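You operate a simulated robot arm through the tools that you are given. There is no shell and no other tool. Be economical: measure what you need, move in short steps, check, and stop when the job is done.

You run a simulated robot arm. Do the job below in one go: nothing can be reset, and whatever is moved stays where it is left.

TASK
Lift the yellowed red-tab mesh, wash the bed and lay the blue-tab mesh.
Fine: old mesh to the stand end of the bench; dried glue off with the yellow sponge wetted at the blue felt block, sponge back. What is to be rubbed or washed off counts as gone when no trace of it is left.

It is judged by the outcome, as a careful person would: the job done as asked, and still so three seconds after it is handed in. It fails if anything else is knocked over, pushed out of place, dropped, spilled or broken.

THE ROBOT
A 7-joint arm with a two-finger parallel gripper on a trunk, on a base that drives. Base frame: it is fixed to the floor where the robot stands at the start and does not move with it; the origin is under the middle of the robot, x ahead of it, y to its left, z up; the surface under the hand at the start is at about z = 930. Readings come in mm, degrees, newtons and seconds.
With the tool pointing down near the work surface it reaches from about 360 to 760 mm from the robot's upright axis, wherever it stands. Its first joint turns from -143.0 to 143.0 degrees. Places, roughly: bed of the green coater [500, 100, 900]; dried glue [500, 100, 900]; stand end of the glue bench [500, 1700, 900]. Payload 3 kg.
Tool frame: the origin (TCP) lies between the finger pads and is the grasp point; the fingertips stand 30 mm ahead of it; z points along the fingers, y is the line along which they close. The gripper opens to 94 mm. The fingers are 28 mm wide and 10 mm thick; the gripper's body (50 by 96 mm) begins 55 mm behind the TCP.
Orientation is told as [roll, pitch, yaw] about the base's x, y, z axes, in that order, counted from this pose: with the fingers straight down and closing along the base's y, the tool's x points along the base's -x, its y along +y and its z along -z.

THE INTERFACE
- The arm moves only by the tool nudge_tool. Its argument "rows" is a list of rows, each a list of 7 numbers: the finger opening in mm, from 0 to 94, then the shift along the base's x, y, z in mm, then the turn, a rotation vector about the base's x, y, z in degrees. In form: [[claw, tx, ty, tz, wx, wy, wz], ...]. A call has 1 to 20 rows; each row is the pose to reach, as a shift and turn from the pose commanded when the call began. Each row takes 0.2 s and may step no farther than 50 mm and 8.6 degrees from the row before; otherwise, or with a gripper value out of range, the whole call is refused. Where a pose cannot be reached the arm comes as near as it can. A force on the tool above 40 N (or 10 N above the force at the start of the call, whichever is more), or a blocked arm, ends the call early, and 0.2 s more pass. The fingers move at their own pace (about 45 mm/s each) and stop on an object; they squeeze with about 44 N. The grip force told is the motor's: it shows also when the fingers shut on nothing. Time passes only in rows, and 0.2 s behind the last, so rows that repeat a pose let the fingers close. The reply holds the time, the measured pose of the TCP, the force on the tool along the base axes, the opening and the grip force, in the units named above and with some noise, with the torque about the TCP (base axes, N m) and any sound that the robot's microphone picked up.
- Cameras (640 x 400 px; columns grow to the right, rows downward): "scene" is now at [45.9, 110.9, 1797.4]; the picture's right is [-0.41, -0.91, 0.00], its down [-0.71, 0.32, -0.62] and it looks along [0.57, -0.26, -0.78] (base axes); focal length 272 px, centre (320, 200). "wrist" rides on the gripper at [76, 14, -102] in the tool frame; the picture's right is [-0.18, 0.98, 0.00], its down [-0.75, -0.14, -0.64] and it looks along [-0.63, -0.12, 0.77] (tool axes); focal length 243 px, centre (320, 200). There is no depth. A picture from a camera that has moved, and an enlarged one, comes with that camera's place and axes in the base frame and with its lens.
- snapshot(camera): a new picture of that camera. The clock stands still meanwhile.
- lift_body(by): slides the trunk up (or, below 0, down) by that many mm; the arm and the scene camera ride with it, the base frame stays. It gives what a move gives, with no picture.
- drive_base(legs): drives the robot by 1 to 6 legs, each [ahead, left, turn to the left] in mm, mm and degrees, along the robot's own axes; the way and the turn of a leg run together, so that a leg with both is an arc; at most 1500 mm and 180 degrees a leg. The arm and the cameras ride along, it lands a little off, and it stops where it bumps. It gives what a move gives.
- aim_head(pan, tilt): turns the head with the scene camera to pan (to the left, within 143 degrees either way) and tilt (down, from -29 to 69), counted from straight ahead of the robot. It gives what a move gives.
- close_up(camera, box): a new picture of the part [left, top, right, bottom] of that camera's present view, enlarged. The clock stands still meanwhile.
- finish_job(): hands the job in; it is judged then, once.

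Work in short steps. Places have to be worked out from the pictures, the camera data and where the tool is seen: move nearer, look again, correct. Check each grasp and each placing, and mend what went wrong. You have 120 turns and 98 pictures in all, those below and enlarged ones among them. Open the gripper and draw the arm clear of the work before you hand the job in, unless the task says otherwise; then end with one line.

The tools are called after ">>>" by a JSON object that holds its "name" and its "arguments". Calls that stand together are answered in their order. nudge_tool: Moves the arm, as the interface text tells. Its arguments: {"type":"object","properties":{"rows":{"type":"array"}},"required":["rows"]} The other tools are called the same way: lift_body (by) slides the trunk up or down; drive_base (legs) drives the base; aim_head (pan, tilt) turns the head that bears the scene camera; snapshot (camera) takes a picture; close_up (camera, box) takes an enlarged picture of a part of a camera's view; finish_job () hands the job in.

At the start:

```text
clock: 0.0
eef_pos: [646.1, 112.4, 1196.7]
ee_rot: [-0.1, 0.1, 0.1]
force: [-1.2, 0.6, 0.0]
wrist_torque: [0.01, -0.01, 0.03]
finger_gap: 94.0
grasp_force: 0.0
trunk travel left (down, up): [-250.0, 140.0]
robot x, y, heading: [1.9, 1.3, -0.1]
head pan, tilt: [-24.2, 51.3]
```

scene: 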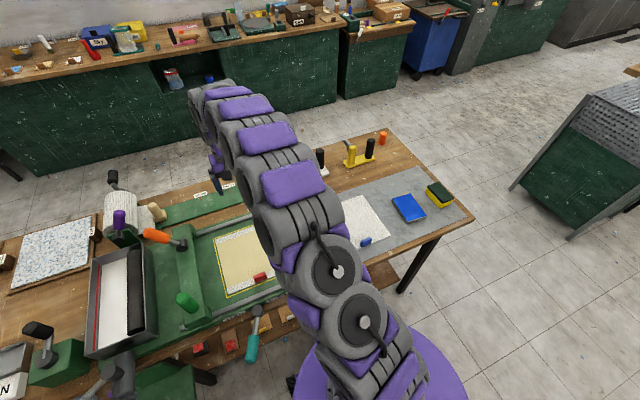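
wrist: 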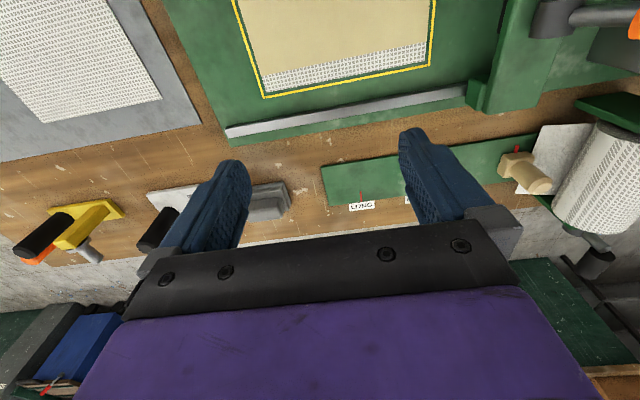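

The bed with the yellowed mesh (red tab) lies ahead, with the white mesh (blue tab), blue felt and sponge on the right. I look closer and turn the head left towards the stand end.

>>> {"name": "close_up", "arguments": {"camera": "scene", "box": [180, 180, 340, 320]}}

>>> {"name": "close_up", "arguments": {"camera": "scene", "box": [320, 120, 480, 260]}}

>>> {"name": "aim_head", "arguments": {"pan": 40, "tilt": 40}}

>>> {"name": "snapshot", "arguments": {"camera": "scene"}}

```text
2.86 times, centred on (260, 250) of scene
camera zoom: at [45.9, 110.9, 1797.4], right [-0.41, -0.91, 0.0], down [-0.71, 0.32, -0.62], along [0.57, -0.26, -0.78], focal length 778 px, centre (491, 57)
```

zoom: 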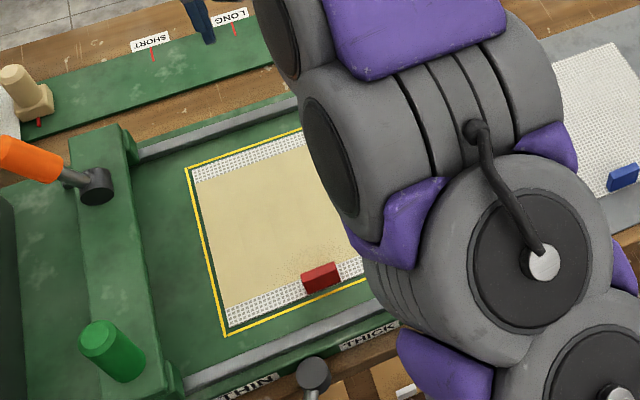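

```text
2.86 times, centred on (400, 190) of scene
camera zoom: at [45.9, 110.9, 1797.4], right [-0.41, -0.91, 0.0], down [-0.71, 0.32, -0.62], along [0.57, -0.26, -0.78], focal length 778 px, centre (91, 229)
```

zoom: 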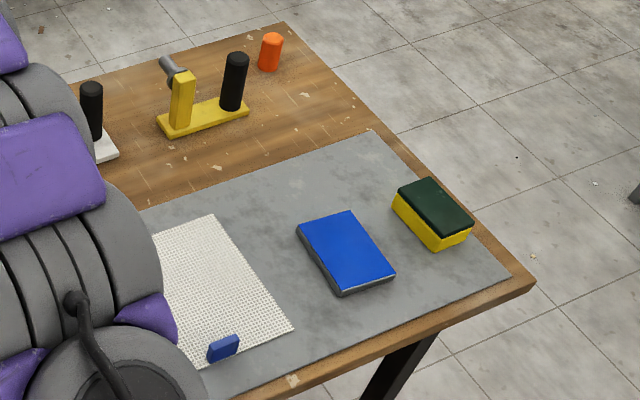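

```text
clock: 1.4
eef_pos: [643.7, 111.4, 1196.4]
ee_rot: [0.0, -0.1, 0.1]
force: [0.5, 0.3, -0.6]
wrist_torque: [-0.01, 0.01, -0.02]
finger_gap: 94.0
grasp_force: 0.1
trunk travel left (down, up): [-250.0, 140.0]
robot x, y, heading: [-1.3, -0.4, -0.0]
head pan, tilt: [40.0, 40.0]
```

```text
93 pictures are left
camera scene: at [42.0, 196.6, 1813.3], right [0.64, -0.77, 0.0], down [-0.49, -0.41, -0.76], along [0.59, 0.49, -0.65], focal length 272 px, centre (320, 200)
```

scene: 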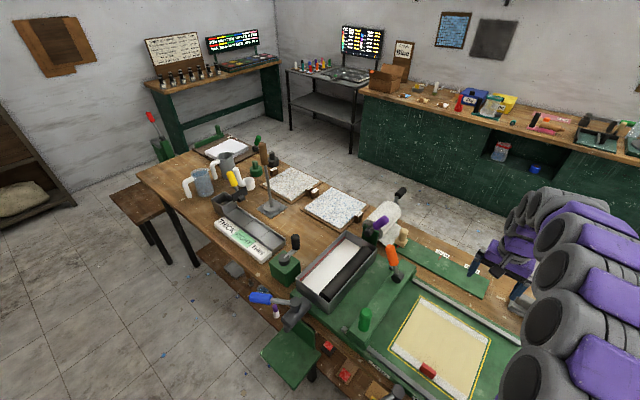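

I look closer at the left end of the bench, where the old mesh should go.

>>> {"name": "close_up", "arguments": {"camera": "scene", "box": [130, 110, 290, 230]}}

>>> {"name": "close_up", "arguments": {"camera": "scene", "box": [230, 180, 410, 320]}}

>>> {"name": "close_up", "arguments": {"camera": "scene", "box": [340, 260, 540, 400]}}

```text
3.33 times, centred on (210, 170) of scene
camera zoom: at [42.0, 196.6, 1813.3], right [0.64, -0.77, 0.0], down [-0.49, -0.41, -0.76], along [0.59, 0.49, -0.65], focal length 907 px, centre (687, 300)
```

zoom: 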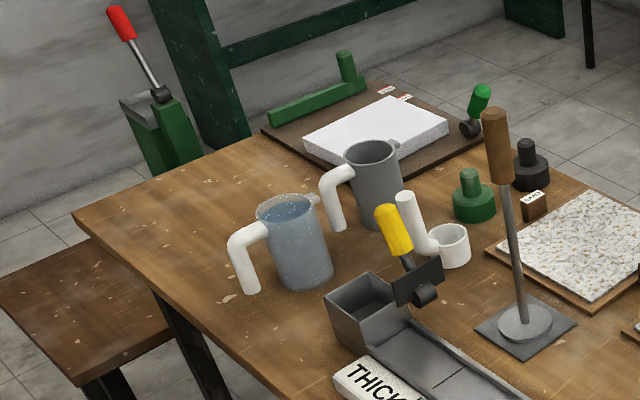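

```text
2.86 times, centred on (320, 250) of scene
camera zoom: at [42.0, 196.6, 1813.3], right [0.64, -0.77, 0.0], down [-0.49, -0.41, -0.76], along [0.59, 0.49, -0.65], focal length 778 px, centre (320, 57)
```

zoom: 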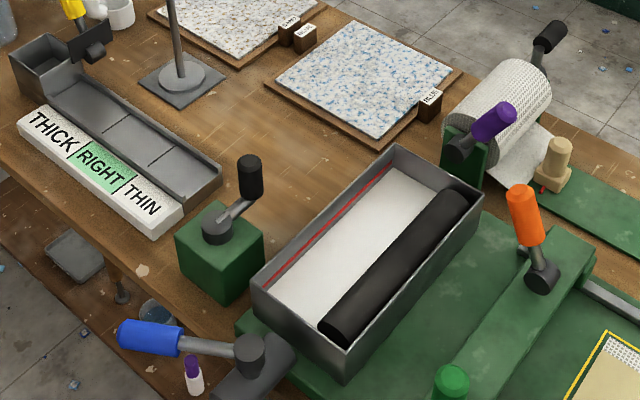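

```text
2.86 times, centred on (440, 330) of scene
camera zoom: at [42.0, 196.6, 1813.3], right [0.64, -0.77, 0.0], down [-0.49, -0.41, -0.76], along [0.59, 0.49, -0.65], focal length 778 px, centre (-23, -171)
```

zoom: 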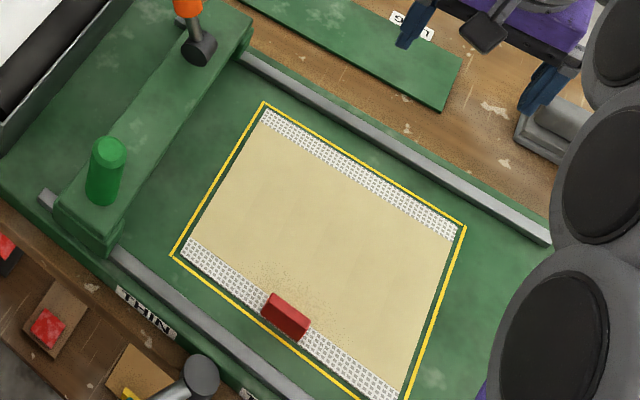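

The old mesh occupies about x 437–666, y 26–256, with a red tab near (453,140). The left bench end is free around (530,1680). I turn the hand 90° and hover over the red tab.

>>> {"name": "nudge_tool", "arguments": {"rows": [[94, -17, 3, -9, 0, 0, 8.2], [94, -35, 5, -17, 0, 0, 16.4], [94, -52, 8, -26, 0, 0, 24.5], [94, -70, 11, -35, 0, 0, 32.7], [94, -87, 13, -44, 0, 0, 40.9], [94, -104, 16, -52, 0, 0, 49.1], [94, -122, 18, -61, 0, 0, 57.3], [94, -139, 21, -70, 0, 0, 65.5], [94, -156, 24, -79, 0, 0, 73.6], [94, -174, 26, -87, 0, 0, 81.8], [94, -191, 29, -96, 0, 0, 90], [94, -191, 29, -96, 0, 0, 90]]}}

>>> {"name": "aim_head", "arguments": {"pan": 10, "tilt": 60}}

>>> {"name": "snapshot", "arguments": {"camera": "scene"}}

>>> {"name": "snapshot", "arguments": {"camera": "wrist"}}

```text
clock: 4.0
eef_pos: [451.8, 140.9, 1102.1]
ee_rot: [0.1, -0.1, 90.2]
force: [0.0, 0.5, 0.5]
wrist_torque: [0.03, 0.03, -0.03]
finger_gap: 93.7
grasp_force: 0.1
trunk travel left (down, up): [-250.0, 140.0]
robot x, y, heading: [3.3, 0.5, 0.1]
head pan, tilt: [40.0, 40.0]
```

```text
clock: 4.9
eef_pos: [452.6, 141.7, 1101.2]
ee_rot: [0.1, -0.1, 89.9]
force: [0.8, 0.5, -0.1]
wrist_torque: [0.0, -0.01, 0.02]
finger_gap: 93.8
grasp_force: 0.1
trunk travel left (down, up): [-250.0, 140.0]
robot x, y, heading: [1.3, -1.2, -0.1]
head pan, tilt: [10.0, 60.0]
```

```text
89 pictures are left
camera scene: at [41.1, 153.7, 1786.7], right [0.17, -0.98, 0.0], down [-0.85, -0.15, -0.5], along [0.49, 0.09, -0.87], focal length 272 px, centre (320, 200)
```

scene: 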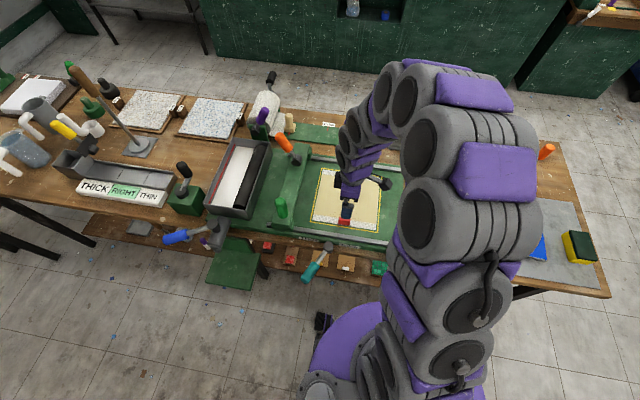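

```text
88 pictures are left
camera wrist: at [438.5, 63.9, 1204.0], right [-0.98, 0.18, 0.0], down [0.14, 0.75, 0.64], along [0.12, 0.63, -0.77], focal length 243 px, centre (320, 200)
```

wrist: 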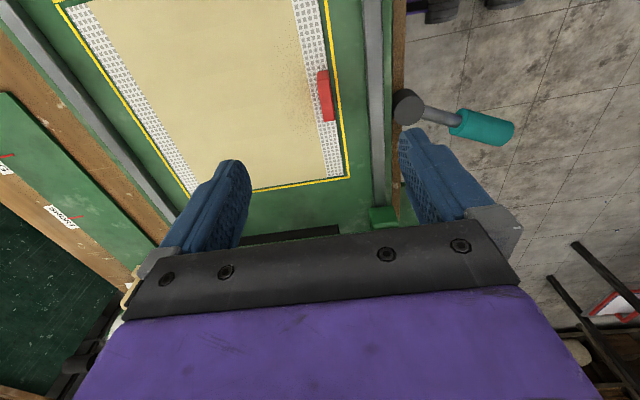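

From the wrist view the tab sits at about (449,143), 50 mm long in y, bed near z≈928. I narrow the fingers and go down near it.

>>> {"name": "nudge_tool", "arguments": {"rows": [[50, -1, 1, -30, 0, 0, 0], [50, -3, 2, -70, 0, 0, 0], [50, -3, 2, -110, 0, 0, 0], [50, -3, 2, -130, 0, 0, 0], [50, -3, 2, -130, 0, 0, 0]]}}

>>> {"name": "snapshot", "arguments": {"camera": "wrist"}}

>>> {"name": "close_up", "arguments": {"camera": "scene", "box": [290, 160, 410, 260]}}

```text
clock: 6.1
eef_pos: [450.2, 143.4, 970.5]
ee_rot: [0.0, -0.1, 90.0]
force: [0.3, -0.1, -0.1]
wrist_torque: [0.02, 0.02, 0.01]
finger_gap: 50.0
grasp_force: 0.1
trunk travel left (down, up): [-250.0, 140.0]
robot x, y, heading: [4.1, 1.2, 0.0]
head pan, tilt: [10.0, 60.0]
```

```text
87 pictures are left
camera wrist: at [436.5, 66.7, 1073.1], right [-0.98, 0.18, 0.0], down [0.14, 0.75, 0.64], along [0.12, 0.63, -0.77], focal length 243 px, centre (320, 200)
```

wrist: 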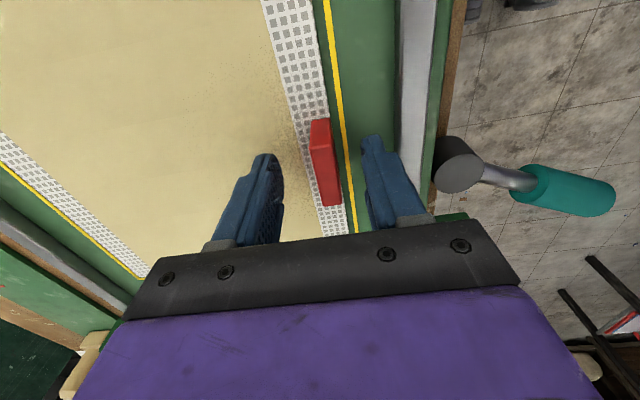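

```text
4.00 times, centred on (350, 210) of scene
camera zoom: at [41.5, 154.2, 1786.6], right [0.17, -0.98, 0.0], down [-0.85, -0.15, -0.5], along [0.49, 0.09, -0.87], focal length 1089 px, centre (200, 160)
```

zoom: 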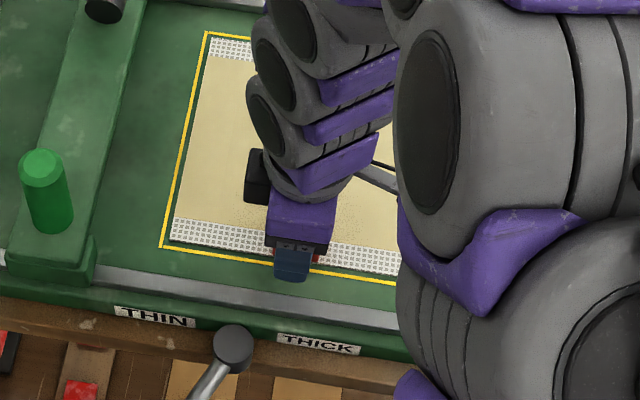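

The fingers straddle the tab. I go down 7 mm more and close.

>>> {"name": "nudge_tool", "arguments": {"rows": [[50, -2, 0, -7, 0, 0, 0], [30, -2, 0, -7, 0, 0, 0], [10, -2, 0, -7, 0, 0, 0], [0, -2, 0, -7, 0, 0, 0], [0, -2, 0, -7, 0, 0, 0], [0, -2, 0, -7, 0, 0, 0]]}}

>>> {"name": "snapshot", "arguments": {"camera": "wrist"}}

```text
clock: 7.5
eef_pos: [447.7, 144.4, 964.7]
ee_rot: [0.1, 0.0, 90.0]
force: [-0.6, -0.9, 0.3]
wrist_torque: [0.0, -0.01, -0.01]
finger_gap: 15.1
grasp_force: 44.2
trunk travel left (down, up): [-250.0, 140.0]
robot x, y, heading: [1.5, 1.1, 0.0]
head pan, tilt: [10.0, 60.0]
```

```text
85 pictures are left
camera wrist: at [434.5, 66.5, 1066.1], right [-0.98, 0.18, 0.0], down [0.14, 0.75, 0.64], along [0.12, 0.63, -0.77], focal length 243 px, centre (320, 200)
```

wrist: 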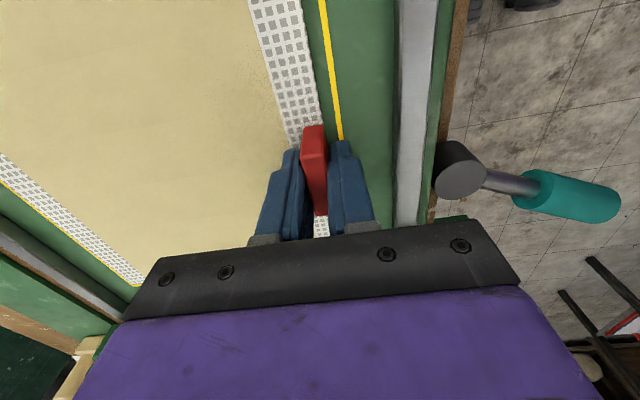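

Gripped (15 mm, 44 N). I lift slowly straight up and check how the sheet behaves.

>>> {"name": "nudge_tool", "arguments": {"rows": [[0, 0, 0, 10, 0, 0, 0], [0, 0, 0, 25, 0, 0, 0], [0, 0, 0, 40, 0, 0, 0], [0, 0, 0, 60, 0, 0, 0], [0, 0, 0, 80, 0, 0, 0]]}}

>>> {"name": "snapshot", "arguments": {"camera": "wrist"}}

>>> {"name": "close_up", "arguments": {"camera": "scene", "box": [270, 120, 430, 260]}}

```text
clock: 8.7
eef_pos: [445.8, 143.7, 1046.6]
ee_rot: [0.1, -0.1, 90.0]
force: [-0.1, 0.6, -0.3]
wrist_torque: [-0.01, 0.0, 0.0]
finger_gap: 15.3
grasp_force: 43.5
trunk travel left (down, up): [-250.0, 140.0]
robot x, y, heading: [0.5, -0.8, 0.2]
head pan, tilt: [10.0, 60.0]
```

```text
84 pictures are left
camera wrist: at [433.0, 66.2, 1148.7], right [-0.98, 0.18, 0.0], down [0.14, 0.75, 0.64], along [0.12, 0.63, -0.77], focal length 243 px, centre (320, 200)
```

wrist: 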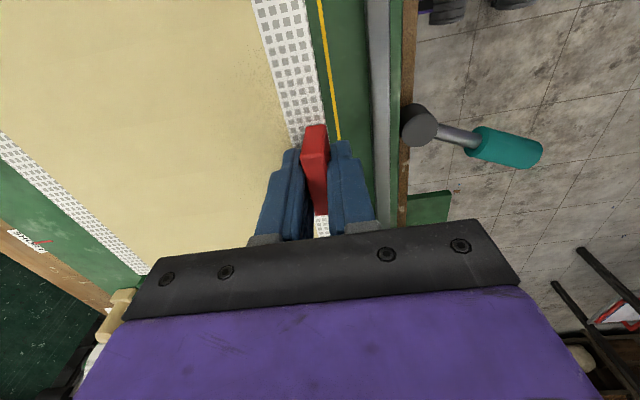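

```text
2.86 times, centred on (350, 190) of scene
camera zoom: at [40.3, 153.4, 1786.7], right [0.17, -0.98, 0.0], down [-0.85, -0.15, -0.5], along [0.49, 0.09, -0.87], focal length 778 px, centre (234, 229)
```

zoom: 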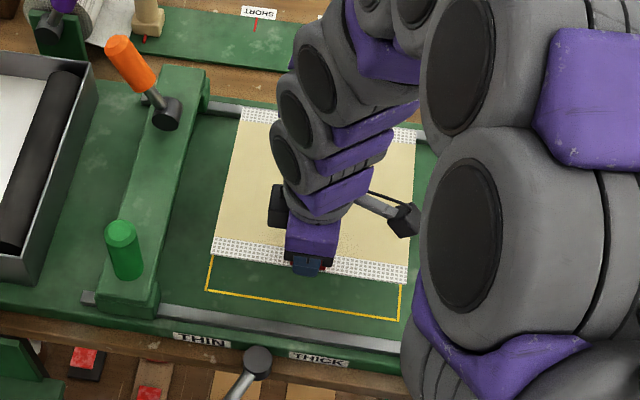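

The sheet is rigid and came cleanly up. I raise it well above the tall stand, and look behind the robot before backing away.

>>> {"name": "nudge_tool", "arguments": {"rows": [[0, 0, 0, 45, 0, 0, 0], [0, 0, 0, 90, 0, 0, 0], [0, 0, 0, 135, 0, 0, 0], [0, 0, 0, 180, 0, 0, 0], [0, 0, 0, 220, 0, 0, 0]]}}

>>> {"name": "aim_head", "arguments": {"pan": 135, "tilt": 40}}

>>> {"name": "snapshot", "arguments": {"camera": "scene"}}

>>> {"name": "aim_head", "arguments": {"pan": 60, "tilt": 50}}

>>> {"name": "snapshot", "arguments": {"camera": "scene"}}

```text
clock: 9.9
eef_pos: [447.0, 145.4, 1265.1]
ee_rot: [-0.1, -0.1, 90.0]
force: [-0.4, -0.3, -0.8]
wrist_torque: [0.0, 0.04, -0.02]
finger_gap: 15.1
grasp_force: 44.0
trunk travel left (down, up): [-250.0, 140.0]
robot x, y, heading: [-1.5, 0.9, 0.0]
head pan, tilt: [10.0, 60.0]
```

```text
clock: 11.9
eef_pos: [447.5, 146.4, 1266.5]
ee_rot: [0.1, -0.2, 89.9]
force: [-0.1, 0.2, -0.8]
wrist_torque: [-0.02, 0.01, 0.0]
finger_gap: 15.2
grasp_force: 44.0
trunk travel left (down, up): [-250.0, 140.0]
robot x, y, heading: [0.9, 0.5, -0.0]
head pan, tilt: [135.0, 40.0]
```

```text
82 pictures are left
camera scene: at [-85.2, 202.0, 1813.5], right [0.71, 0.71, 0.0], down [0.45, -0.46, -0.77], along [-0.54, 0.54, -0.64], focal length 272 px, centre (320, 200)
```

scene: 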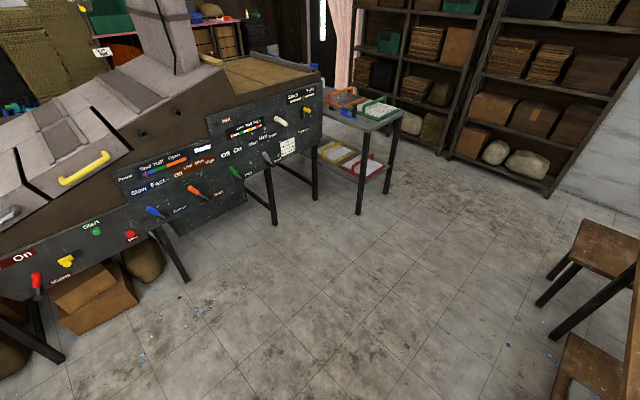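

```text
clock: 13.4
eef_pos: [447.8, 145.7, 1265.6]
ee_rot: [0.2, 0.0, 89.9]
force: [0.7, -0.1, -0.7]
wrist_torque: [0.0, 0.04, -0.01]
finger_gap: 15.0
grasp_force: 44.3
trunk travel left (down, up): [-250.0, 140.0]
robot x, y, heading: [0.8, 1.1, 0.1]
head pan, tilt: [60.0, 50.0]
```

```text
81 pictures are left
camera scene: at [13.4, 208.5, 1799.2], right [0.87, -0.5, 0.0], down [-0.38, -0.66, -0.64], along [0.32, 0.56, -0.77], focal length 272 px, centre (320, 200)
```

scene: 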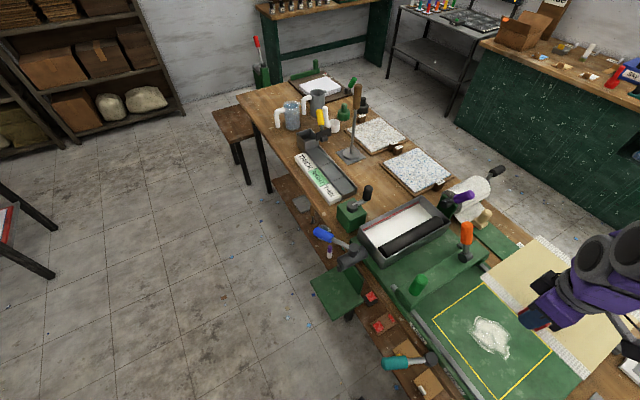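

The floor behind is clear and dried glue shows on the bed. I back up 200 mm, then drive left along the bench.

>>> {"name": "drive_base", "arguments": {"legs": [[-200, 0, 0], [0, 1450, 0]]}}

>>> {"name": "aim_head", "arguments": {"pan": 25, "tilt": 50}}

>>> {"name": "snapshot", "arguments": {"camera": "scene"}}

>>> {"name": "snapshot", "arguments": {"camera": "wrist"}}

```text
clock: 21.9
eef_pos: [251.6, 1604.1, 1266.2]
ee_rot: [0.1, -0.2, 89.8]
force: [0.0, 0.1, -0.1]
wrist_torque: [0.02, 0.06, 0.06]
finger_gap: 15.2
grasp_force: 44.5
trunk travel left (down, up): [-250.0, 140.0]
robot x, y, heading: [-197.0, 1462.1, 0.1]
head pan, tilt: [60.0, 50.0]
```

```text
clock: 22.9
eef_pos: [251.5, 1606.3, 1266.3]
ee_rot: [-0.1, -0.1, 89.8]
force: [0.2, 0.3, 0.3]
wrist_torque: [0.03, 0.03, 0.0]
finger_gap: 15.5
grasp_force: 44.0
trunk travel left (down, up): [-250.0, 140.0]
robot x, y, heading: [-197.6, 1458.3, 0.1]
head pan, tilt: [25.0, 50.0]
```

```text
80 pictures are left
camera scene: at [-150.9, 1636.8, 1799.2], right [0.42, -0.91, 0.0], down [-0.7, -0.32, -0.64], along [0.58, 0.27, -0.77], focal length 272 px, centre (320, 200)
```

scene: 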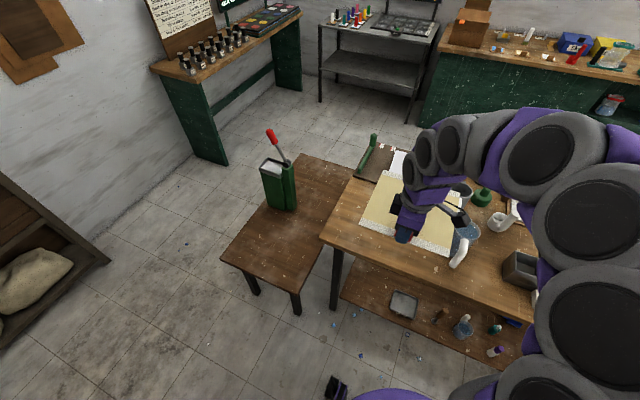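

```text
79 pictures are left
camera wrist: at [237.1, 1529.6, 1368.0], right [-0.98, 0.19, 0.0], down [0.14, 0.75, 0.64], along [0.12, 0.63, -0.77], focal length 243 px, centre (320, 200)
```

wrist: 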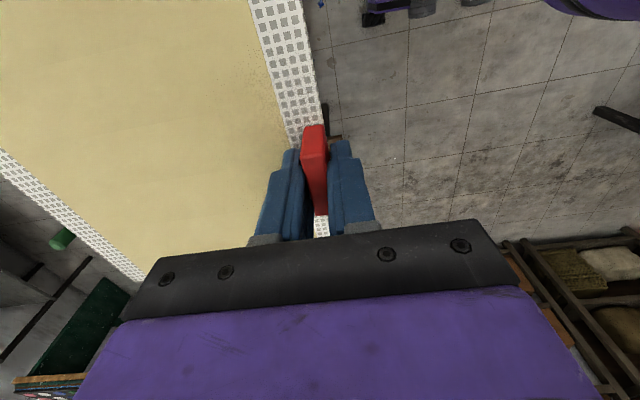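

The free area is x 360–720, y 1500–1865 with bench top around z≈900. I carry the sheet over to TCP (430,1680) and come down partway.

>>> {"name": "nudge_tool", "arguments": {"rows": [[0, 40, 17, 0, 0, 0, 0], [0, 80, 34, 0, 0, 0, 0], [0, 120, 50, 0, 0, 0, 0], [0, 160, 67, 0, 0, 0, 0], [0, 178, 75, 0, 0, 0, 0], [0, 178, 75, -45, 0, 0, 0], [0, 178, 75, -90, 0, 0, 0], [0, 178, 75, -135, 0, 0, 0], [0, 178, 75, -180, 0, 0, 0], [0, 178, 75, -225, 0, 0, 0], [0, 178, 75, -260, 0, 0, 0], [0, 178, 75, -290, 0, 0, 0], [0, 178, 75, -290, 0, 0, 0]]}}

>>> {"name": "snapshot", "arguments": {"camera": "scene"}}

>>> {"name": "snapshot", "arguments": {"camera": "wrist"}}

```text
clock: 25.7
eef_pos: [428.2, 1682.4, 976.2]
ee_rot: [0.0, -0.1, 89.9]
force: [-0.3, -1.0, 0.0]
wrist_torque: [0.0, 0.03, 0.01]
finger_gap: 15.1
grasp_force: 44.3
trunk travel left (down, up): [-250.0, 140.0]
robot x, y, heading: [-194.1, 1465.6, -0.2]
head pan, tilt: [25.0, 50.0]
```

```text
78 pictures are left
camera scene: at [-149.2, 1638.7, 1799.0], right [0.42, -0.91, 0.0], down [-0.7, -0.32, -0.64], along [0.58, 0.27, -0.77], focal length 272 px, centre (320, 200)
```

scene: 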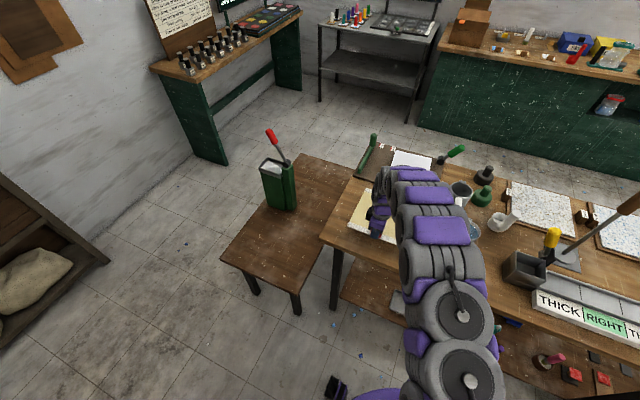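

```text
77 pictures are left
camera wrist: at [413.9, 1606.0, 1077.8], right [-0.98, 0.19, 0.0], down [0.14, 0.75, 0.64], along [0.12, 0.63, -0.77], focal length 243 px, centre (320, 200)
```

wrist: 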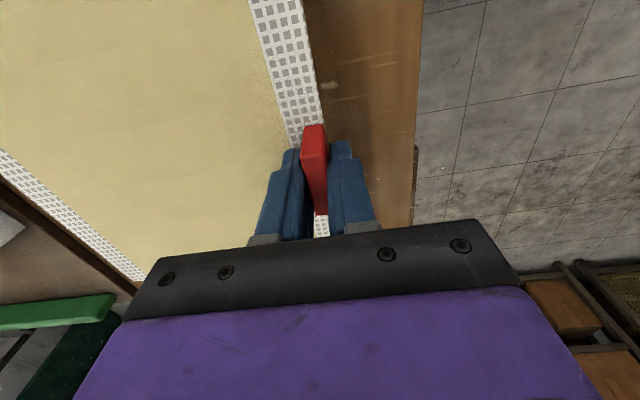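

Clear of the board and edge. I lower gently to contact.

>>> {"name": "nudge_tool", "arguments": {"rows": [[0, 0, 0, -10, 0, 0, 0], [0, 0, 0, -20, 0, 0, 0], [0, 0, 0, -28, 0, 0, 0], [0, 0, 0, -33, 0, 0, 0], [0, 0, 0, -36, 0, 0, 0], [0, 0, 0, -36, 0, 0, 0]]}}

>>> {"name": "snapshot", "arguments": {"camera": "wrist"}}

>>> {"name": "close_up", "arguments": {"camera": "scene", "box": [320, 130, 480, 260]}}

```text
clock: 27.1
eef_pos: [429.1, 1682.1, 939.7]
ee_rot: [0.1, -0.1, 89.7]
force: [-0.2, 0.4, 0.1]
wrist_torque: [0.01, 0.03, 0.01]
finger_gap: 15.1
grasp_force: 44.1
trunk travel left (down, up): [-250.0, 140.0]
robot x, y, heading: [-197.8, 1458.7, -0.1]
head pan, tilt: [25.0, 50.0]
```

```text
76 pictures are left
camera wrist: at [415.5, 1604.7, 1042.0], right [-0.98, 0.19, 0.0], down [0.14, 0.75, 0.64], along [0.12, 0.63, -0.77], focal length 243 px, centre (320, 200)
```

wrist: 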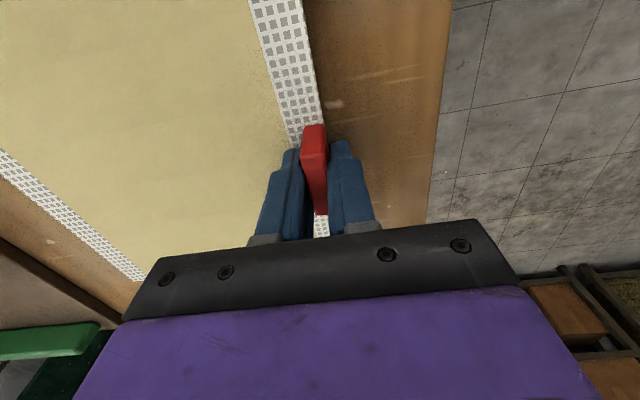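

```text
3.08 times, centred on (400, 195) of scene
camera zoom: at [-148.8, 1638.5, 1799.0], right [0.42, -0.91, 0.0], down [-0.7, -0.32, -0.64], along [0.58, 0.27, -0.77], focal length 837 px, centre (74, 215)
```

zoom: 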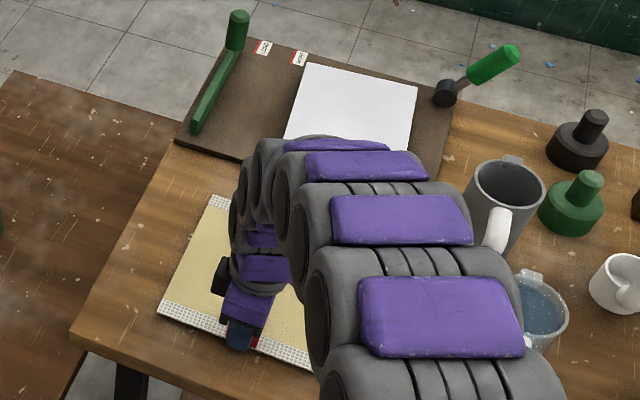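

Still no contact. I keep lowering in small steps watching the force.

>>> {"name": "nudge_tool", "arguments": {"rows": [[0, 0, 0, -3, 0, 0, 0], [0, 0, 0, -6, 0, 0, 0], [0, 0, 0, -6, 0, 0, 0]]}}

>>> {"name": "nudge_tool", "arguments": {"rows": [[0, 0, 0, -2, 0, 0, 0], [0, 0, 0, -4, 0, 0, 0], [0, 0, 0, -4, 0, 0, 0]]}}

```text
clock: 27.9
eef_pos: [429.8, 1681.7, 934.3]
ee_rot: [-0.1, -0.1, 89.8]
force: [0.2, -0.5, 3.9]
wrist_torque: [-0.02, 0.03, -0.02]
finger_gap: 15.0
grasp_force: 43.8
trunk travel left (down, up): [-250.0, 140.0]
robot x, y, heading: [-199.4, 1461.4, -0.1]
head pan, tilt: [25.0, 50.0]
```

```text
clock: 28.8
eef_pos: [431.8, 1681.7, 933.8]
ee_rot: [-0.6, -0.3, 89.9]
force: [-1.5, -2.0, 16.0]
wrist_torque: [-0.2, 0.15, -0.03]
finger_gap: 14.9
grasp_force: 43.8
trunk travel left (down, up): [-250.0, 140.0]
robot x, y, heading: [-196.0, 1464.0, -0.2]
head pan, tilt: [25.0, 50.0]
stopped in row 3: the force on the tool passed its limit at 41 N (the readings are from after the stop); the commanded pose is now the measured one
```

Contact at TCP z≈934. I ease up 1 mm, open, and lift away.

>>> {"name": "nudge_tool", "arguments": {"rows": [[0, 0, 0, 1, 0.6, 0.3, 0], [30, 0, 0, 1, 0.6, 0.3, 0], [45, 0, 0, 1, 0.6, 0.3, 0], [45, 0, 0, 1, 0.6, 0.3, 0], [45, 0, 0, 20, 0.6, 0.3, 0], [45, 0, 0, 60, 0.6, 0.3, 0], [45, 0, 0, 105, 0.6, 0.3, 0], [45, 0, 0, 150, 0.6, 0.3, 0], [45, 0, 0, 200, 0.6, 0.3, 0]]}}

>>> {"name": "snapshot", "arguments": {"camera": "wrist"}}

```text
clock: 30.8
eef_pos: [428.1, 1682.2, 1135.5]
ee_rot: [-0.1, -0.9, 89.9]
force: [-0.5, 0.1, 0.2]
wrist_torque: [0.0, 0.0, 0.01]
finger_gap: 45.2
grasp_force: 0.1
trunk travel left (down, up): [-250.0, 140.0]
robot x, y, heading: [-196.4, 1461.7, -0.2]
head pan, tilt: [25.0, 50.0]
```

```text
74 pictures are left
camera wrist: at [415.3, 1604.7, 1235.4], right [-0.98, 0.19, 0.0], down [0.14, 0.74, 0.65], along [0.12, 0.64, -0.76], focal length 243 px, centre (320, 200)
```

wrist: 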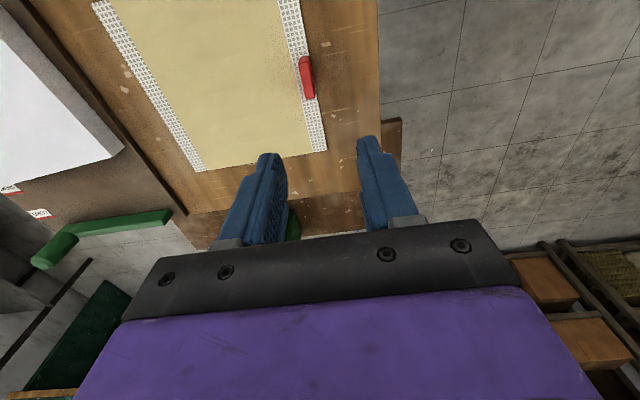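

The old mesh lies flat and clear of everything. I raise and retract the arm, then drive back to about y=-250, from where sponge, felt, glue and new mesh are all in reach.

>>> {"name": "nudge_tool", "arguments": {"rows": [[60, -10, 0, 45, 0, 0, 0], [60, -35, -15, 90, 0, 0.9, 0], [60, -70, -30, 130, 0, 0.9, 0], [60, -100, -60, 140, 0, 0.9, 0]]}}

>>> {"name": "drive_base", "arguments": {"legs": [[0, -1000, 0], [0, -712, 0.1], [197, 0, 0]]}}

>>> {"name": "aim_head", "arguments": {"pan": -30, "tilt": 55}}

>>> {"name": "snapshot", "arguments": {"camera": "scene"}}

```text
refused: row 2 steps farther than a row can; nothing moved
```

```text
clock: 40.5
eef_pos: [607.9, 0.8, 1133.3]
ee_rot: [0.1, -1.2, 89.5]
force: [0.8, 0.3, 0.4]
wrist_torque: [0.01, 0.06, 0.02]
finger_gap: 45.1
grasp_force: 0.1
trunk travel left (down, up): [-250.0, 140.0]
robot x, y, heading: [-19.8, -211.8, -0.7]
head pan, tilt: [25.0, 50.0]
```

```text
clock: 41.7
eef_pos: [605.7, 6.6, 1133.5]
ee_rot: [-0.1, -0.8, 89.5]
force: [-0.8, -0.2, -1.1]
wrist_torque: [0.02, -0.01, 0.03]
finger_gap: 44.7
grasp_force: 0.0
trunk travel left (down, up): [-250.0, 140.0]
robot x, y, heading: [-20.0, -209.5, -0.7]
head pan, tilt: [-30.0, 55.0]
```

```text
73 pictures are left
camera scene: at [19.3, -101.1, 1792.6], right [-0.51, -0.86, 0.0], down [-0.71, 0.41, -0.57], along [0.49, -0.29, -0.82], focal length 272 px, centre (320, 200)
```

scene: 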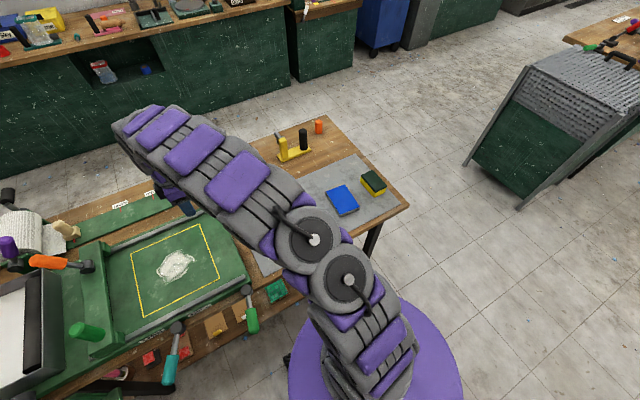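

My arm retraction was refused, and the drive went ahead at the lower height; I check that nothing along the bench was disturbed.

>>> {"name": "aim_head", "arguments": {"pan": 50, "tilt": 40}}

>>> {"name": "snapshot", "arguments": {"camera": "scene"}}

>>> {"name": "close_up", "arguments": {"camera": "scene", "box": [140, 80, 340, 220]}}

```text
clock: 43.2
eef_pos: [605.6, 5.9, 1134.2]
ee_rot: [-0.1, -0.9, 89.5]
force: [-0.7, 0.4, 0.5]
wrist_torque: [-0.02, -0.03, -0.02]
finger_gap: 44.8
grasp_force: 0.0
trunk travel left (down, up): [-250.0, 140.0]
robot x, y, heading: [-22.9, -210.3, -0.5]
head pan, tilt: [50.0, 40.0]
```

```text
72 pictures are left
camera scene: at [12.4, -2.3, 1813.2], right [0.76, -0.65, 0.0], down [-0.42, -0.49, -0.76], along [0.5, 0.58, -0.65], focal length 272 px, centre (320, 200)
```

scene: 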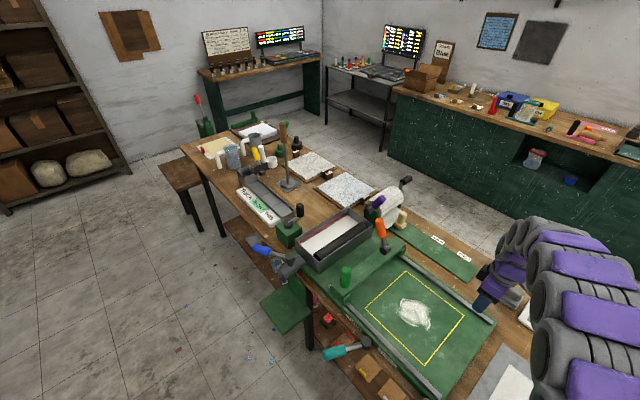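

```text
2.86 times, centred on (240, 150) of scene
camera zoom: at [12.4, -2.3, 1813.2], right [0.76, -0.65, 0.0], down [-0.42, -0.49, -0.76], along [0.5, 0.58, -0.65], focal length 778 px, centre (549, 343)
```

zoom: 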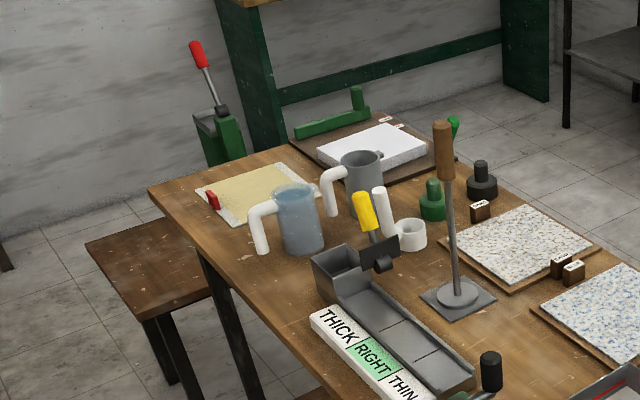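

Everything on the bench is undisturbed. The sponge is about 90×66 mm, axis aligned, centred near (505,-642); I bring the hand over it at yaw 0 with the gripper open.

>>> {"name": "nudge_tool", "arguments": {"rows": [[94, -7, -43, 0, 0, 0, -6], [94, -14, -86, 0, 0, 0, -12], [94, -20, -130, 0, 0, 0, -18], [94, -27, -173, 0, 0, 0, -24], [94, -34, -216, 0, 0, 0, -30], [94, -40, -259, 0, 0, 0, -36], [94, -47, -302, 0, 0, 0, -42], [94, -54, -346, 0, 0, 0, -48], [94, -61, -389, 0, 0, 0, -54], [94, -68, -432, 0, 0, 0, -60], [94, -75, -475, 0, 0, 0, -66], [94, -81, -518, 0, 0, 0, -72], [94, -88, -562, 0, 0, 0, -78], [94, -95, -605, 0, 0, 0, -84], [94, -101, -648, 0, 0, 0, -89.5], [94, -101, -648, 0, 0, 0, -89.5]]}}

>>> {"name": "snapshot", "arguments": {"camera": "wrist"}}

```text
clock: 46.6
eef_pos: [503.9, -643.8, 1132.7]
ee_rot: [-0.1, -0.9, -0.1]
force: [-0.4, 0.5, 0.4]
wrist_torque: [0.02, -0.04, -0.01]
finger_gap: 94.2
grasp_force: 0.1
trunk travel left (down, up): [-250.0, 140.0]
robot x, y, heading: [-22.8, -208.6, -0.3]
head pan, tilt: [50.0, 40.0]
```

```text
70 pictures are left
camera wrist: at [427.5, -630.6, 1233.4], right [0.18, 0.98, 0.0], down [0.74, -0.14, 0.65], along [0.64, -0.12, -0.76], focal length 243 px, centre (320, 200)
```

wrist: 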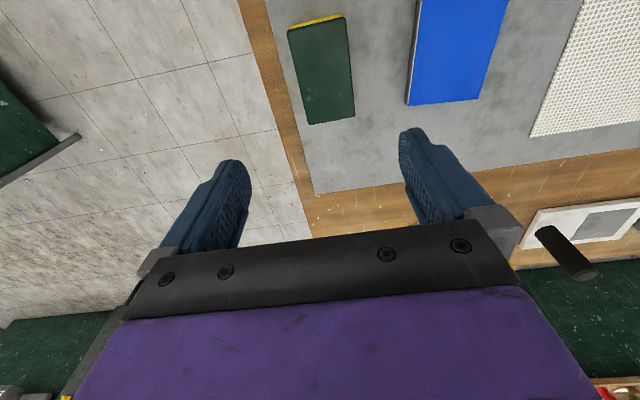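

The sponge is centred at about (502,-639), 98×58 mm. I descend with fingers open and check before closing.

>>> {"name": "nudge_tool", "arguments": {"rows": [[94, 0, 2, -45, 0, 0.9, 0], [94, -2, 4, -90, 0, 0.9, 0], [94, -2, 4, -130, 0, 0.9, 0], [94, -2, 4, -165, 0, 0.9, 0], [94, -2, 4, -165, 0, 0.9, 0]]}}

>>> {"name": "snapshot", "arguments": {"camera": "wrist"}}

>>> {"name": "aim_head", "arguments": {"pan": -35, "tilt": 50}}

>>> {"name": "snapshot", "arguments": {"camera": "scene"}}

```text
clock: 47.9
eef_pos: [501.6, -639.6, 967.0]
ee_rot: [-0.1, 0.1, 0.0]
force: [-0.1, 0.5, 0.6]
wrist_torque: [0.01, -0.01, 0.0]
finger_gap: 93.9
grasp_force: 0.1
trunk travel left (down, up): [-250.0, 140.0]
robot x, y, heading: [-23.7, -209.3, -0.3]
head pan, tilt: [50.0, 40.0]
```

```text
69 pictures are left
camera wrist: at [426.3, -627.0, 1070.1], right [0.18, 0.98, 0.0], down [0.75, -0.14, 0.64], along [0.63, -0.12, -0.77], focal length 243 px, centre (320, 200)
```

wrist: 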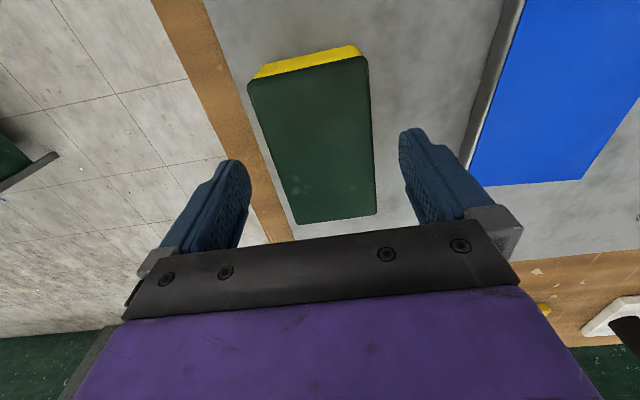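

```text
clock: 49.4
eef_pos: [503.1, -642.0, 969.1]
ee_rot: [-0.1, 0.0, 0.0]
force: [-0.3, 0.0, 0.5]
wrist_torque: [0.0, -0.01, 0.04]
finger_gap: 94.0
grasp_force: 0.1
trunk travel left (down, up): [-250.0, 140.0]
robot x, y, heading: [-21.5, -209.9, -0.6]
head pan, tilt: [-35.0, 50.0]
```

```text
68 pictures are left
camera scene: at [19.4, -119.0, 1799.6], right [-0.58, -0.81, 0.0], down [-0.63, 0.45, -0.64], along [0.52, -0.37, -0.77], focal length 272 px, centre (320, 200)
```

scene: 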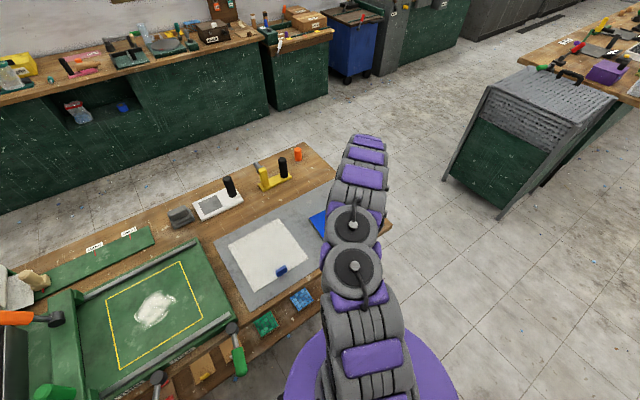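

Sponge is well centred between the fingers, top at z≈942. I lower to grip its upper half and close.

>>> {"name": "nudge_tool", "arguments": {"rows": [[94, -1, 0, -12, 0, 0, 0], [94, -1, 0, -22, 0, 0, 0], [70, -1, 0, -22, 0, 0, 0], [50, -1, 0, -22, 0, 0, 0], [30, -1, 0, -22, 0, 0, 0], [30, -1, 0, -22, 0, 0, 0]]}}

>>> {"name": "snapshot", "arguments": {"camera": "wrist"}}

```text
clock: 50.8
eef_pos: [501.0, -640.7, 946.5]
ee_rot: [-0.1, 0.0, 0.0]
force: [-0.3, -0.3, 0.2]
wrist_torque: [-0.01, 0.0, 0.01]
finger_gap: 63.4
grasp_force: 43.9
trunk travel left (down, up): [-250.0, 140.0]
robot x, y, heading: [-18.6, -207.9, -0.3]
head pan, tilt: [-35.0, 50.0]
```

```text
67 pictures are left
camera wrist: at [425.7, -626.7, 1048.7], right [0.18, 0.98, 0.0], down [0.75, -0.14, 0.64], along [0.63, -0.12, -0.77], focal length 243 px, centre (320, 200)
```

wrist: 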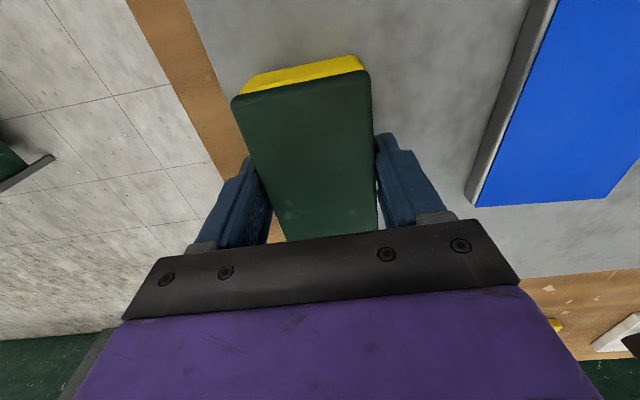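

Sponge held. I lift it, move over the blue felt block (centre ≈ (502,-495)) and come down to just above it.

>>> {"name": "nudge_tool", "arguments": {"rows": [[30, 0, 0, 30, 0, 0, 0], [30, 0, 0, 70, 0, 0, 0], [30, 0, 48, 75, 0, 0, 0], [30, 0, 97, 75, 0, 0, 0], [30, 0, 145, 75, 0, 0, 0], [30, 0, 145, 45, 0, 0, 0], [30, 0, 145, 32, 0, 0, 0], [30, 0, 145, 32, 0, 0, 0]]}}

>>> {"name": "snapshot", "arguments": {"camera": "wrist"}}

>>> {"name": "close_up", "arguments": {"camera": "scene", "box": [280, 150, 420, 270]}}

```text
clock: 52.6
eef_pos: [500.2, -495.3, 979.2]
ee_rot: [-0.1, -0.1, 0.1]
force: [-0.6, 0.8, -0.2]
wrist_torque: [-0.01, -0.05, 0.02]
finger_gap: 63.6
grasp_force: 43.8
trunk travel left (down, up): [-250.0, 140.0]
robot x, y, heading: [-25.8, -210.0, -0.3]
head pan, tilt: [-35.0, 50.0]
```

```text
66 pictures are left
camera wrist: at [426.3, -481.6, 1081.4], right [0.18, 0.98, 0.0], down [0.75, -0.14, 0.64], along [0.63, -0.12, -0.77], focal length 243 px, centre (320, 200)
```

wrist: 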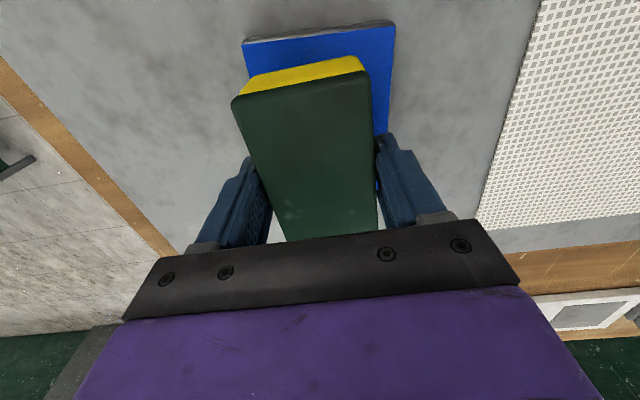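

```text
3.33 times, centred on (350, 210) of scene
camera zoom: at [19.5, -119.0, 1799.6], right [-0.58, -0.81, 0.0], down [-0.63, 0.45, -0.64], along [0.52, -0.37, -0.77], focal length 907 px, centre (220, 167)
```

zoom: 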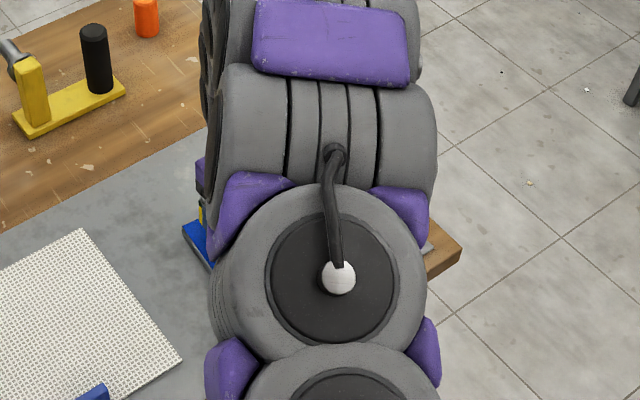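

Sponge is centred over the felt. I lower in small steps until contact and hold it there.

>>> {"name": "nudge_tool", "arguments": {"rows": [[30, 0, 0, -6, 0, 0, 0], [30, 0, 0, -10, 0, 0, 0], [30, 0, 0, -13, 0, 0, 0], [30, 0, 0, -15, 0, 0, 0], [30, 0, 0, -15, 0, 0, 0]]}}

```text
clock: 53.8
eef_pos: [500.6, -495.8, 963.8]
ee_rot: [-0.1, 0.0, 0.0]
force: [1.0, -1.1, -0.1]
wrist_torque: [0.03, 0.0, 0.02]
finger_gap: 63.6
grasp_force: 43.9
trunk travel left (down, up): [-250.0, 140.0]
robot x, y, heading: [-21.4, -206.9, -0.3]
head pan, tilt: [-35.0, 50.0]
```

>>> {"name": "nudge_tool", "arguments": {"rows": [[30, 0, 0, -2, 0, 0, 0], [30, 0, 0, -4, 0, 0, 0], [30, 0, 0, -4, 0, 0, 0]]}}

>>> {"name": "nudge_tool", "arguments": {"rows": [[30, 0, 0, -1, 0, 0, 0], [30, 0, 0, -2, 0, 0, 0], [30, 0, 0, -2, 0, 0, 0]]}}

```text
clock: 54.6
eef_pos: [501.9, -497.2, 962.2]
ee_rot: [-0.1, -0.2, 0.0]
force: [-0.5, -1.8, 31.1]
wrist_torque: [0.26, 0.35, 0.04]
finger_gap: 63.5
grasp_force: 44.0
trunk travel left (down, up): [-250.0, 140.0]
robot x, y, heading: [-22.8, -212.1, -0.5]
head pan, tilt: [-35.0, 50.0]
```

```text
clock: 55.1
eef_pos: [501.5, -495.3, 962.1]
ee_rot: [-0.3, -0.4, 0.0]
force: [-7.0, 2.4, 25.5]
wrist_torque: [0.43, 0.48, 0.06]
finger_gap: 63.3
grasp_force: 43.7
trunk travel left (down, up): [-250.0, 140.0]
robot x, y, heading: [-23.3, -208.4, -0.6]
head pan, tilt: [-35.0, 50.0]
stopped in row 2: the force on the tool passed its limit at 43 N (the readings are from after the stop); the commanded pose is now the measured one
```

Pressed firmly on the felt. I hold a second, then lift and carry the sponge high over the new mesh towards the glue; first I look at the glue.

>>> {"name": "nudge_tool", "arguments": {"rows": [[30, 0, 0, 0, 0, 0, 0], [30, 0, 0, 0, 0, 0, 0], [30, 0, 0, 0, 0, 0, 0], [30, 0, 0, 0, 0, 0, 0], [30, 0, 0, 20, 0, 0, 0], [30, 0, 0, 60, 0, 0, 0], [30, 0, 0, 100, 0, 0, 0]]}}

>>> {"name": "aim_head", "arguments": {"pan": 20, "tilt": 55}}

>>> {"name": "snapshot", "arguments": {"camera": "scene"}}

>>> {"name": "close_up", "arguments": {"camera": "scene", "box": [240, 140, 440, 280]}}

```text
clock: 56.7
eef_pos: [501.6, -495.7, 1061.3]
ee_rot: [-0.3, -0.3, 0.0]
force: [-0.8, 0.2, 0.6]
wrist_torque: [0.02, 0.01, 0.02]
finger_gap: 63.1
grasp_force: 43.9
trunk travel left (down, up): [-250.0, 140.0]
robot x, y, heading: [-21.4, -209.7, -0.5]
head pan, tilt: [-35.0, 50.0]
```

```text
clock: 57.9
eef_pos: [502.5, -498.7, 1060.6]
ee_rot: [-0.2, -0.2, 0.0]
force: [0.1, 0.0, -0.5]
wrist_torque: [-0.02, -0.01, 0.03]
finger_gap: 63.4
grasp_force: 43.9
trunk travel left (down, up): [-250.0, 140.0]
robot x, y, heading: [-20.6, -211.0, -0.5]
head pan, tilt: [20.0, 55.0]
```

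```text
64 pictures are left
camera scene: at [24.5, -49.1, 1793.1], right [0.33, -0.94, 0.0], down [-0.77, -0.27, -0.57], along [0.54, 0.19, -0.82], focal length 272 px, centre (320, 200)
```

scene: 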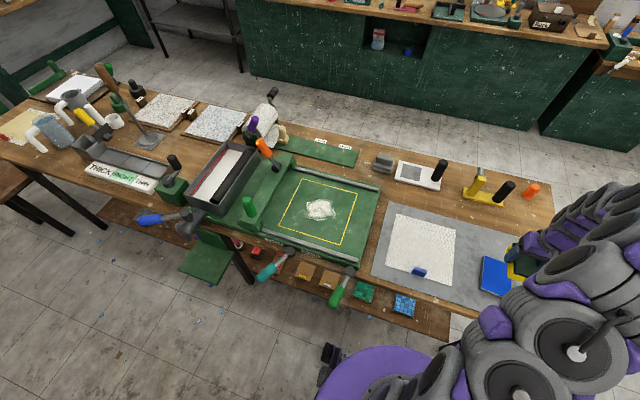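

```text
2.86 times, centred on (340, 210) of scene
camera zoom: at [24.5, -49.1, 1793.1], right [0.33, -0.94, 0.0], down [-0.77, -0.27, -0.57], along [0.54, 0.19, -0.82], focal length 778 px, centre (263, 171)
```

zoom: 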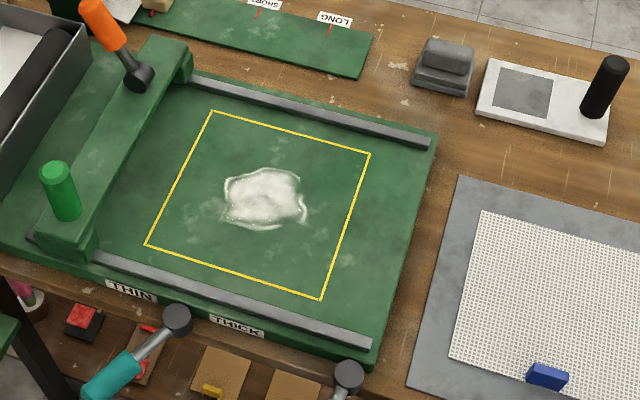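

Frame spans x 438–669, y 22–255; the glue covers about x 500–606, y 70–192. I carry the sponge over to hover above the glue's right part.

>>> {"name": "nudge_tool", "arguments": {"rows": [[30, 3, 48, 0, 0, 0, 0], [30, 6, 96, 0, 0, 0, 0], [30, 9, 144, 0, 0, 0, 0], [30, 12, 192, 0, 0, 0, 0], [30, 15, 240, 0, 0, 0, 0], [30, 18, 288, 0, 0, 0, 0], [30, 21, 336, 0, 0, 0, 0], [30, 24, 384, 0, 0, 0, 0], [30, 27, 432, 0, 0, 0, 0], [30, 28, 480, 0, 0, 0, 0], [30, 28, 528, 0, 0, 0, 0], [30, 28, 565, -20, 0, 0, 0], [30, 28, 565, -60, 0.2, 0.2, 0], [30, 28, 565, -72, 0.2, 0.2, 0], [30, 28, 565, -72, 0.2, 0.2, 0]]}}

>>> {"name": "snapshot", "arguments": {"camera": "wrist"}}

```text
clock: 61.1
eef_pos: [531.5, 70.6, 988.0]
ee_rot: [-0.2, 0.1, 0.0]
force: [0.2, 0.4, -0.1]
wrist_torque: [0.02, 0.01, 0.0]
finger_gap: 63.4
grasp_force: 43.9
trunk travel left (down, up): [-250.0, 140.0]
robot x, y, heading: [-19.6, -210.7, -0.6]
head pan, tilt: [20.0, 55.0]
```

```text
62 pictures are left
camera wrist: at [455.7, 84.0, 1090.0], right [0.18, 0.98, 0.0], down [0.75, -0.14, 0.64], along [0.63, -0.12, -0.77], focal length 243 px, centre (320, 200)
```

wrist: 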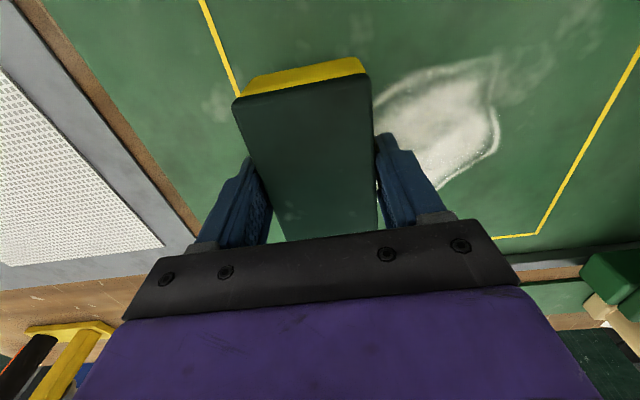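

I lower to find contact with the bed.

>>> {"name": "nudge_tool", "arguments": {"rows": [[30, 0, 0, -6, 0, 0, 0], [30, 0, 0, -10, 0, 0, 0], [30, 0, 0, -12, 0, 0, 0], [30, 0, 0, -12, 0, 0, 0]]}}

>>> {"name": "nudge_tool", "arguments": {"rows": [[30, 0, 0, -1, 0, 0, 0], [30, 0, 0, -2, 0, 0, 0], [30, 0, 0, -2, 0, 0, 0]]}}

```text
clock: 62.1
eef_pos: [530.1, 70.8, 975.7]
ee_rot: [0.0, -0.1, -0.1]
force: [-0.3, -0.2, -1.0]
wrist_torque: [0.0, -0.03, -0.02]
finger_gap: 63.2
grasp_force: 44.1
trunk travel left (down, up): [-250.0, 140.0]
robot x, y, heading: [-18.2, -211.2, -0.5]
head pan, tilt: [20.0, 55.0]
```

```text
clock: 62.9
eef_pos: [530.6, 69.6, 973.1]
ee_rot: [-0.2, 0.1, -0.1]
force: [0.6, -0.2, -0.4]
wrist_torque: [-0.03, 0.03, 0.0]
finger_gap: 63.6
grasp_force: 43.9
trunk travel left (down, up): [-250.0, 140.0]
robot x, y, heading: [-21.1, -210.3, -0.5]
head pan, tilt: [20.0, 55.0]
```

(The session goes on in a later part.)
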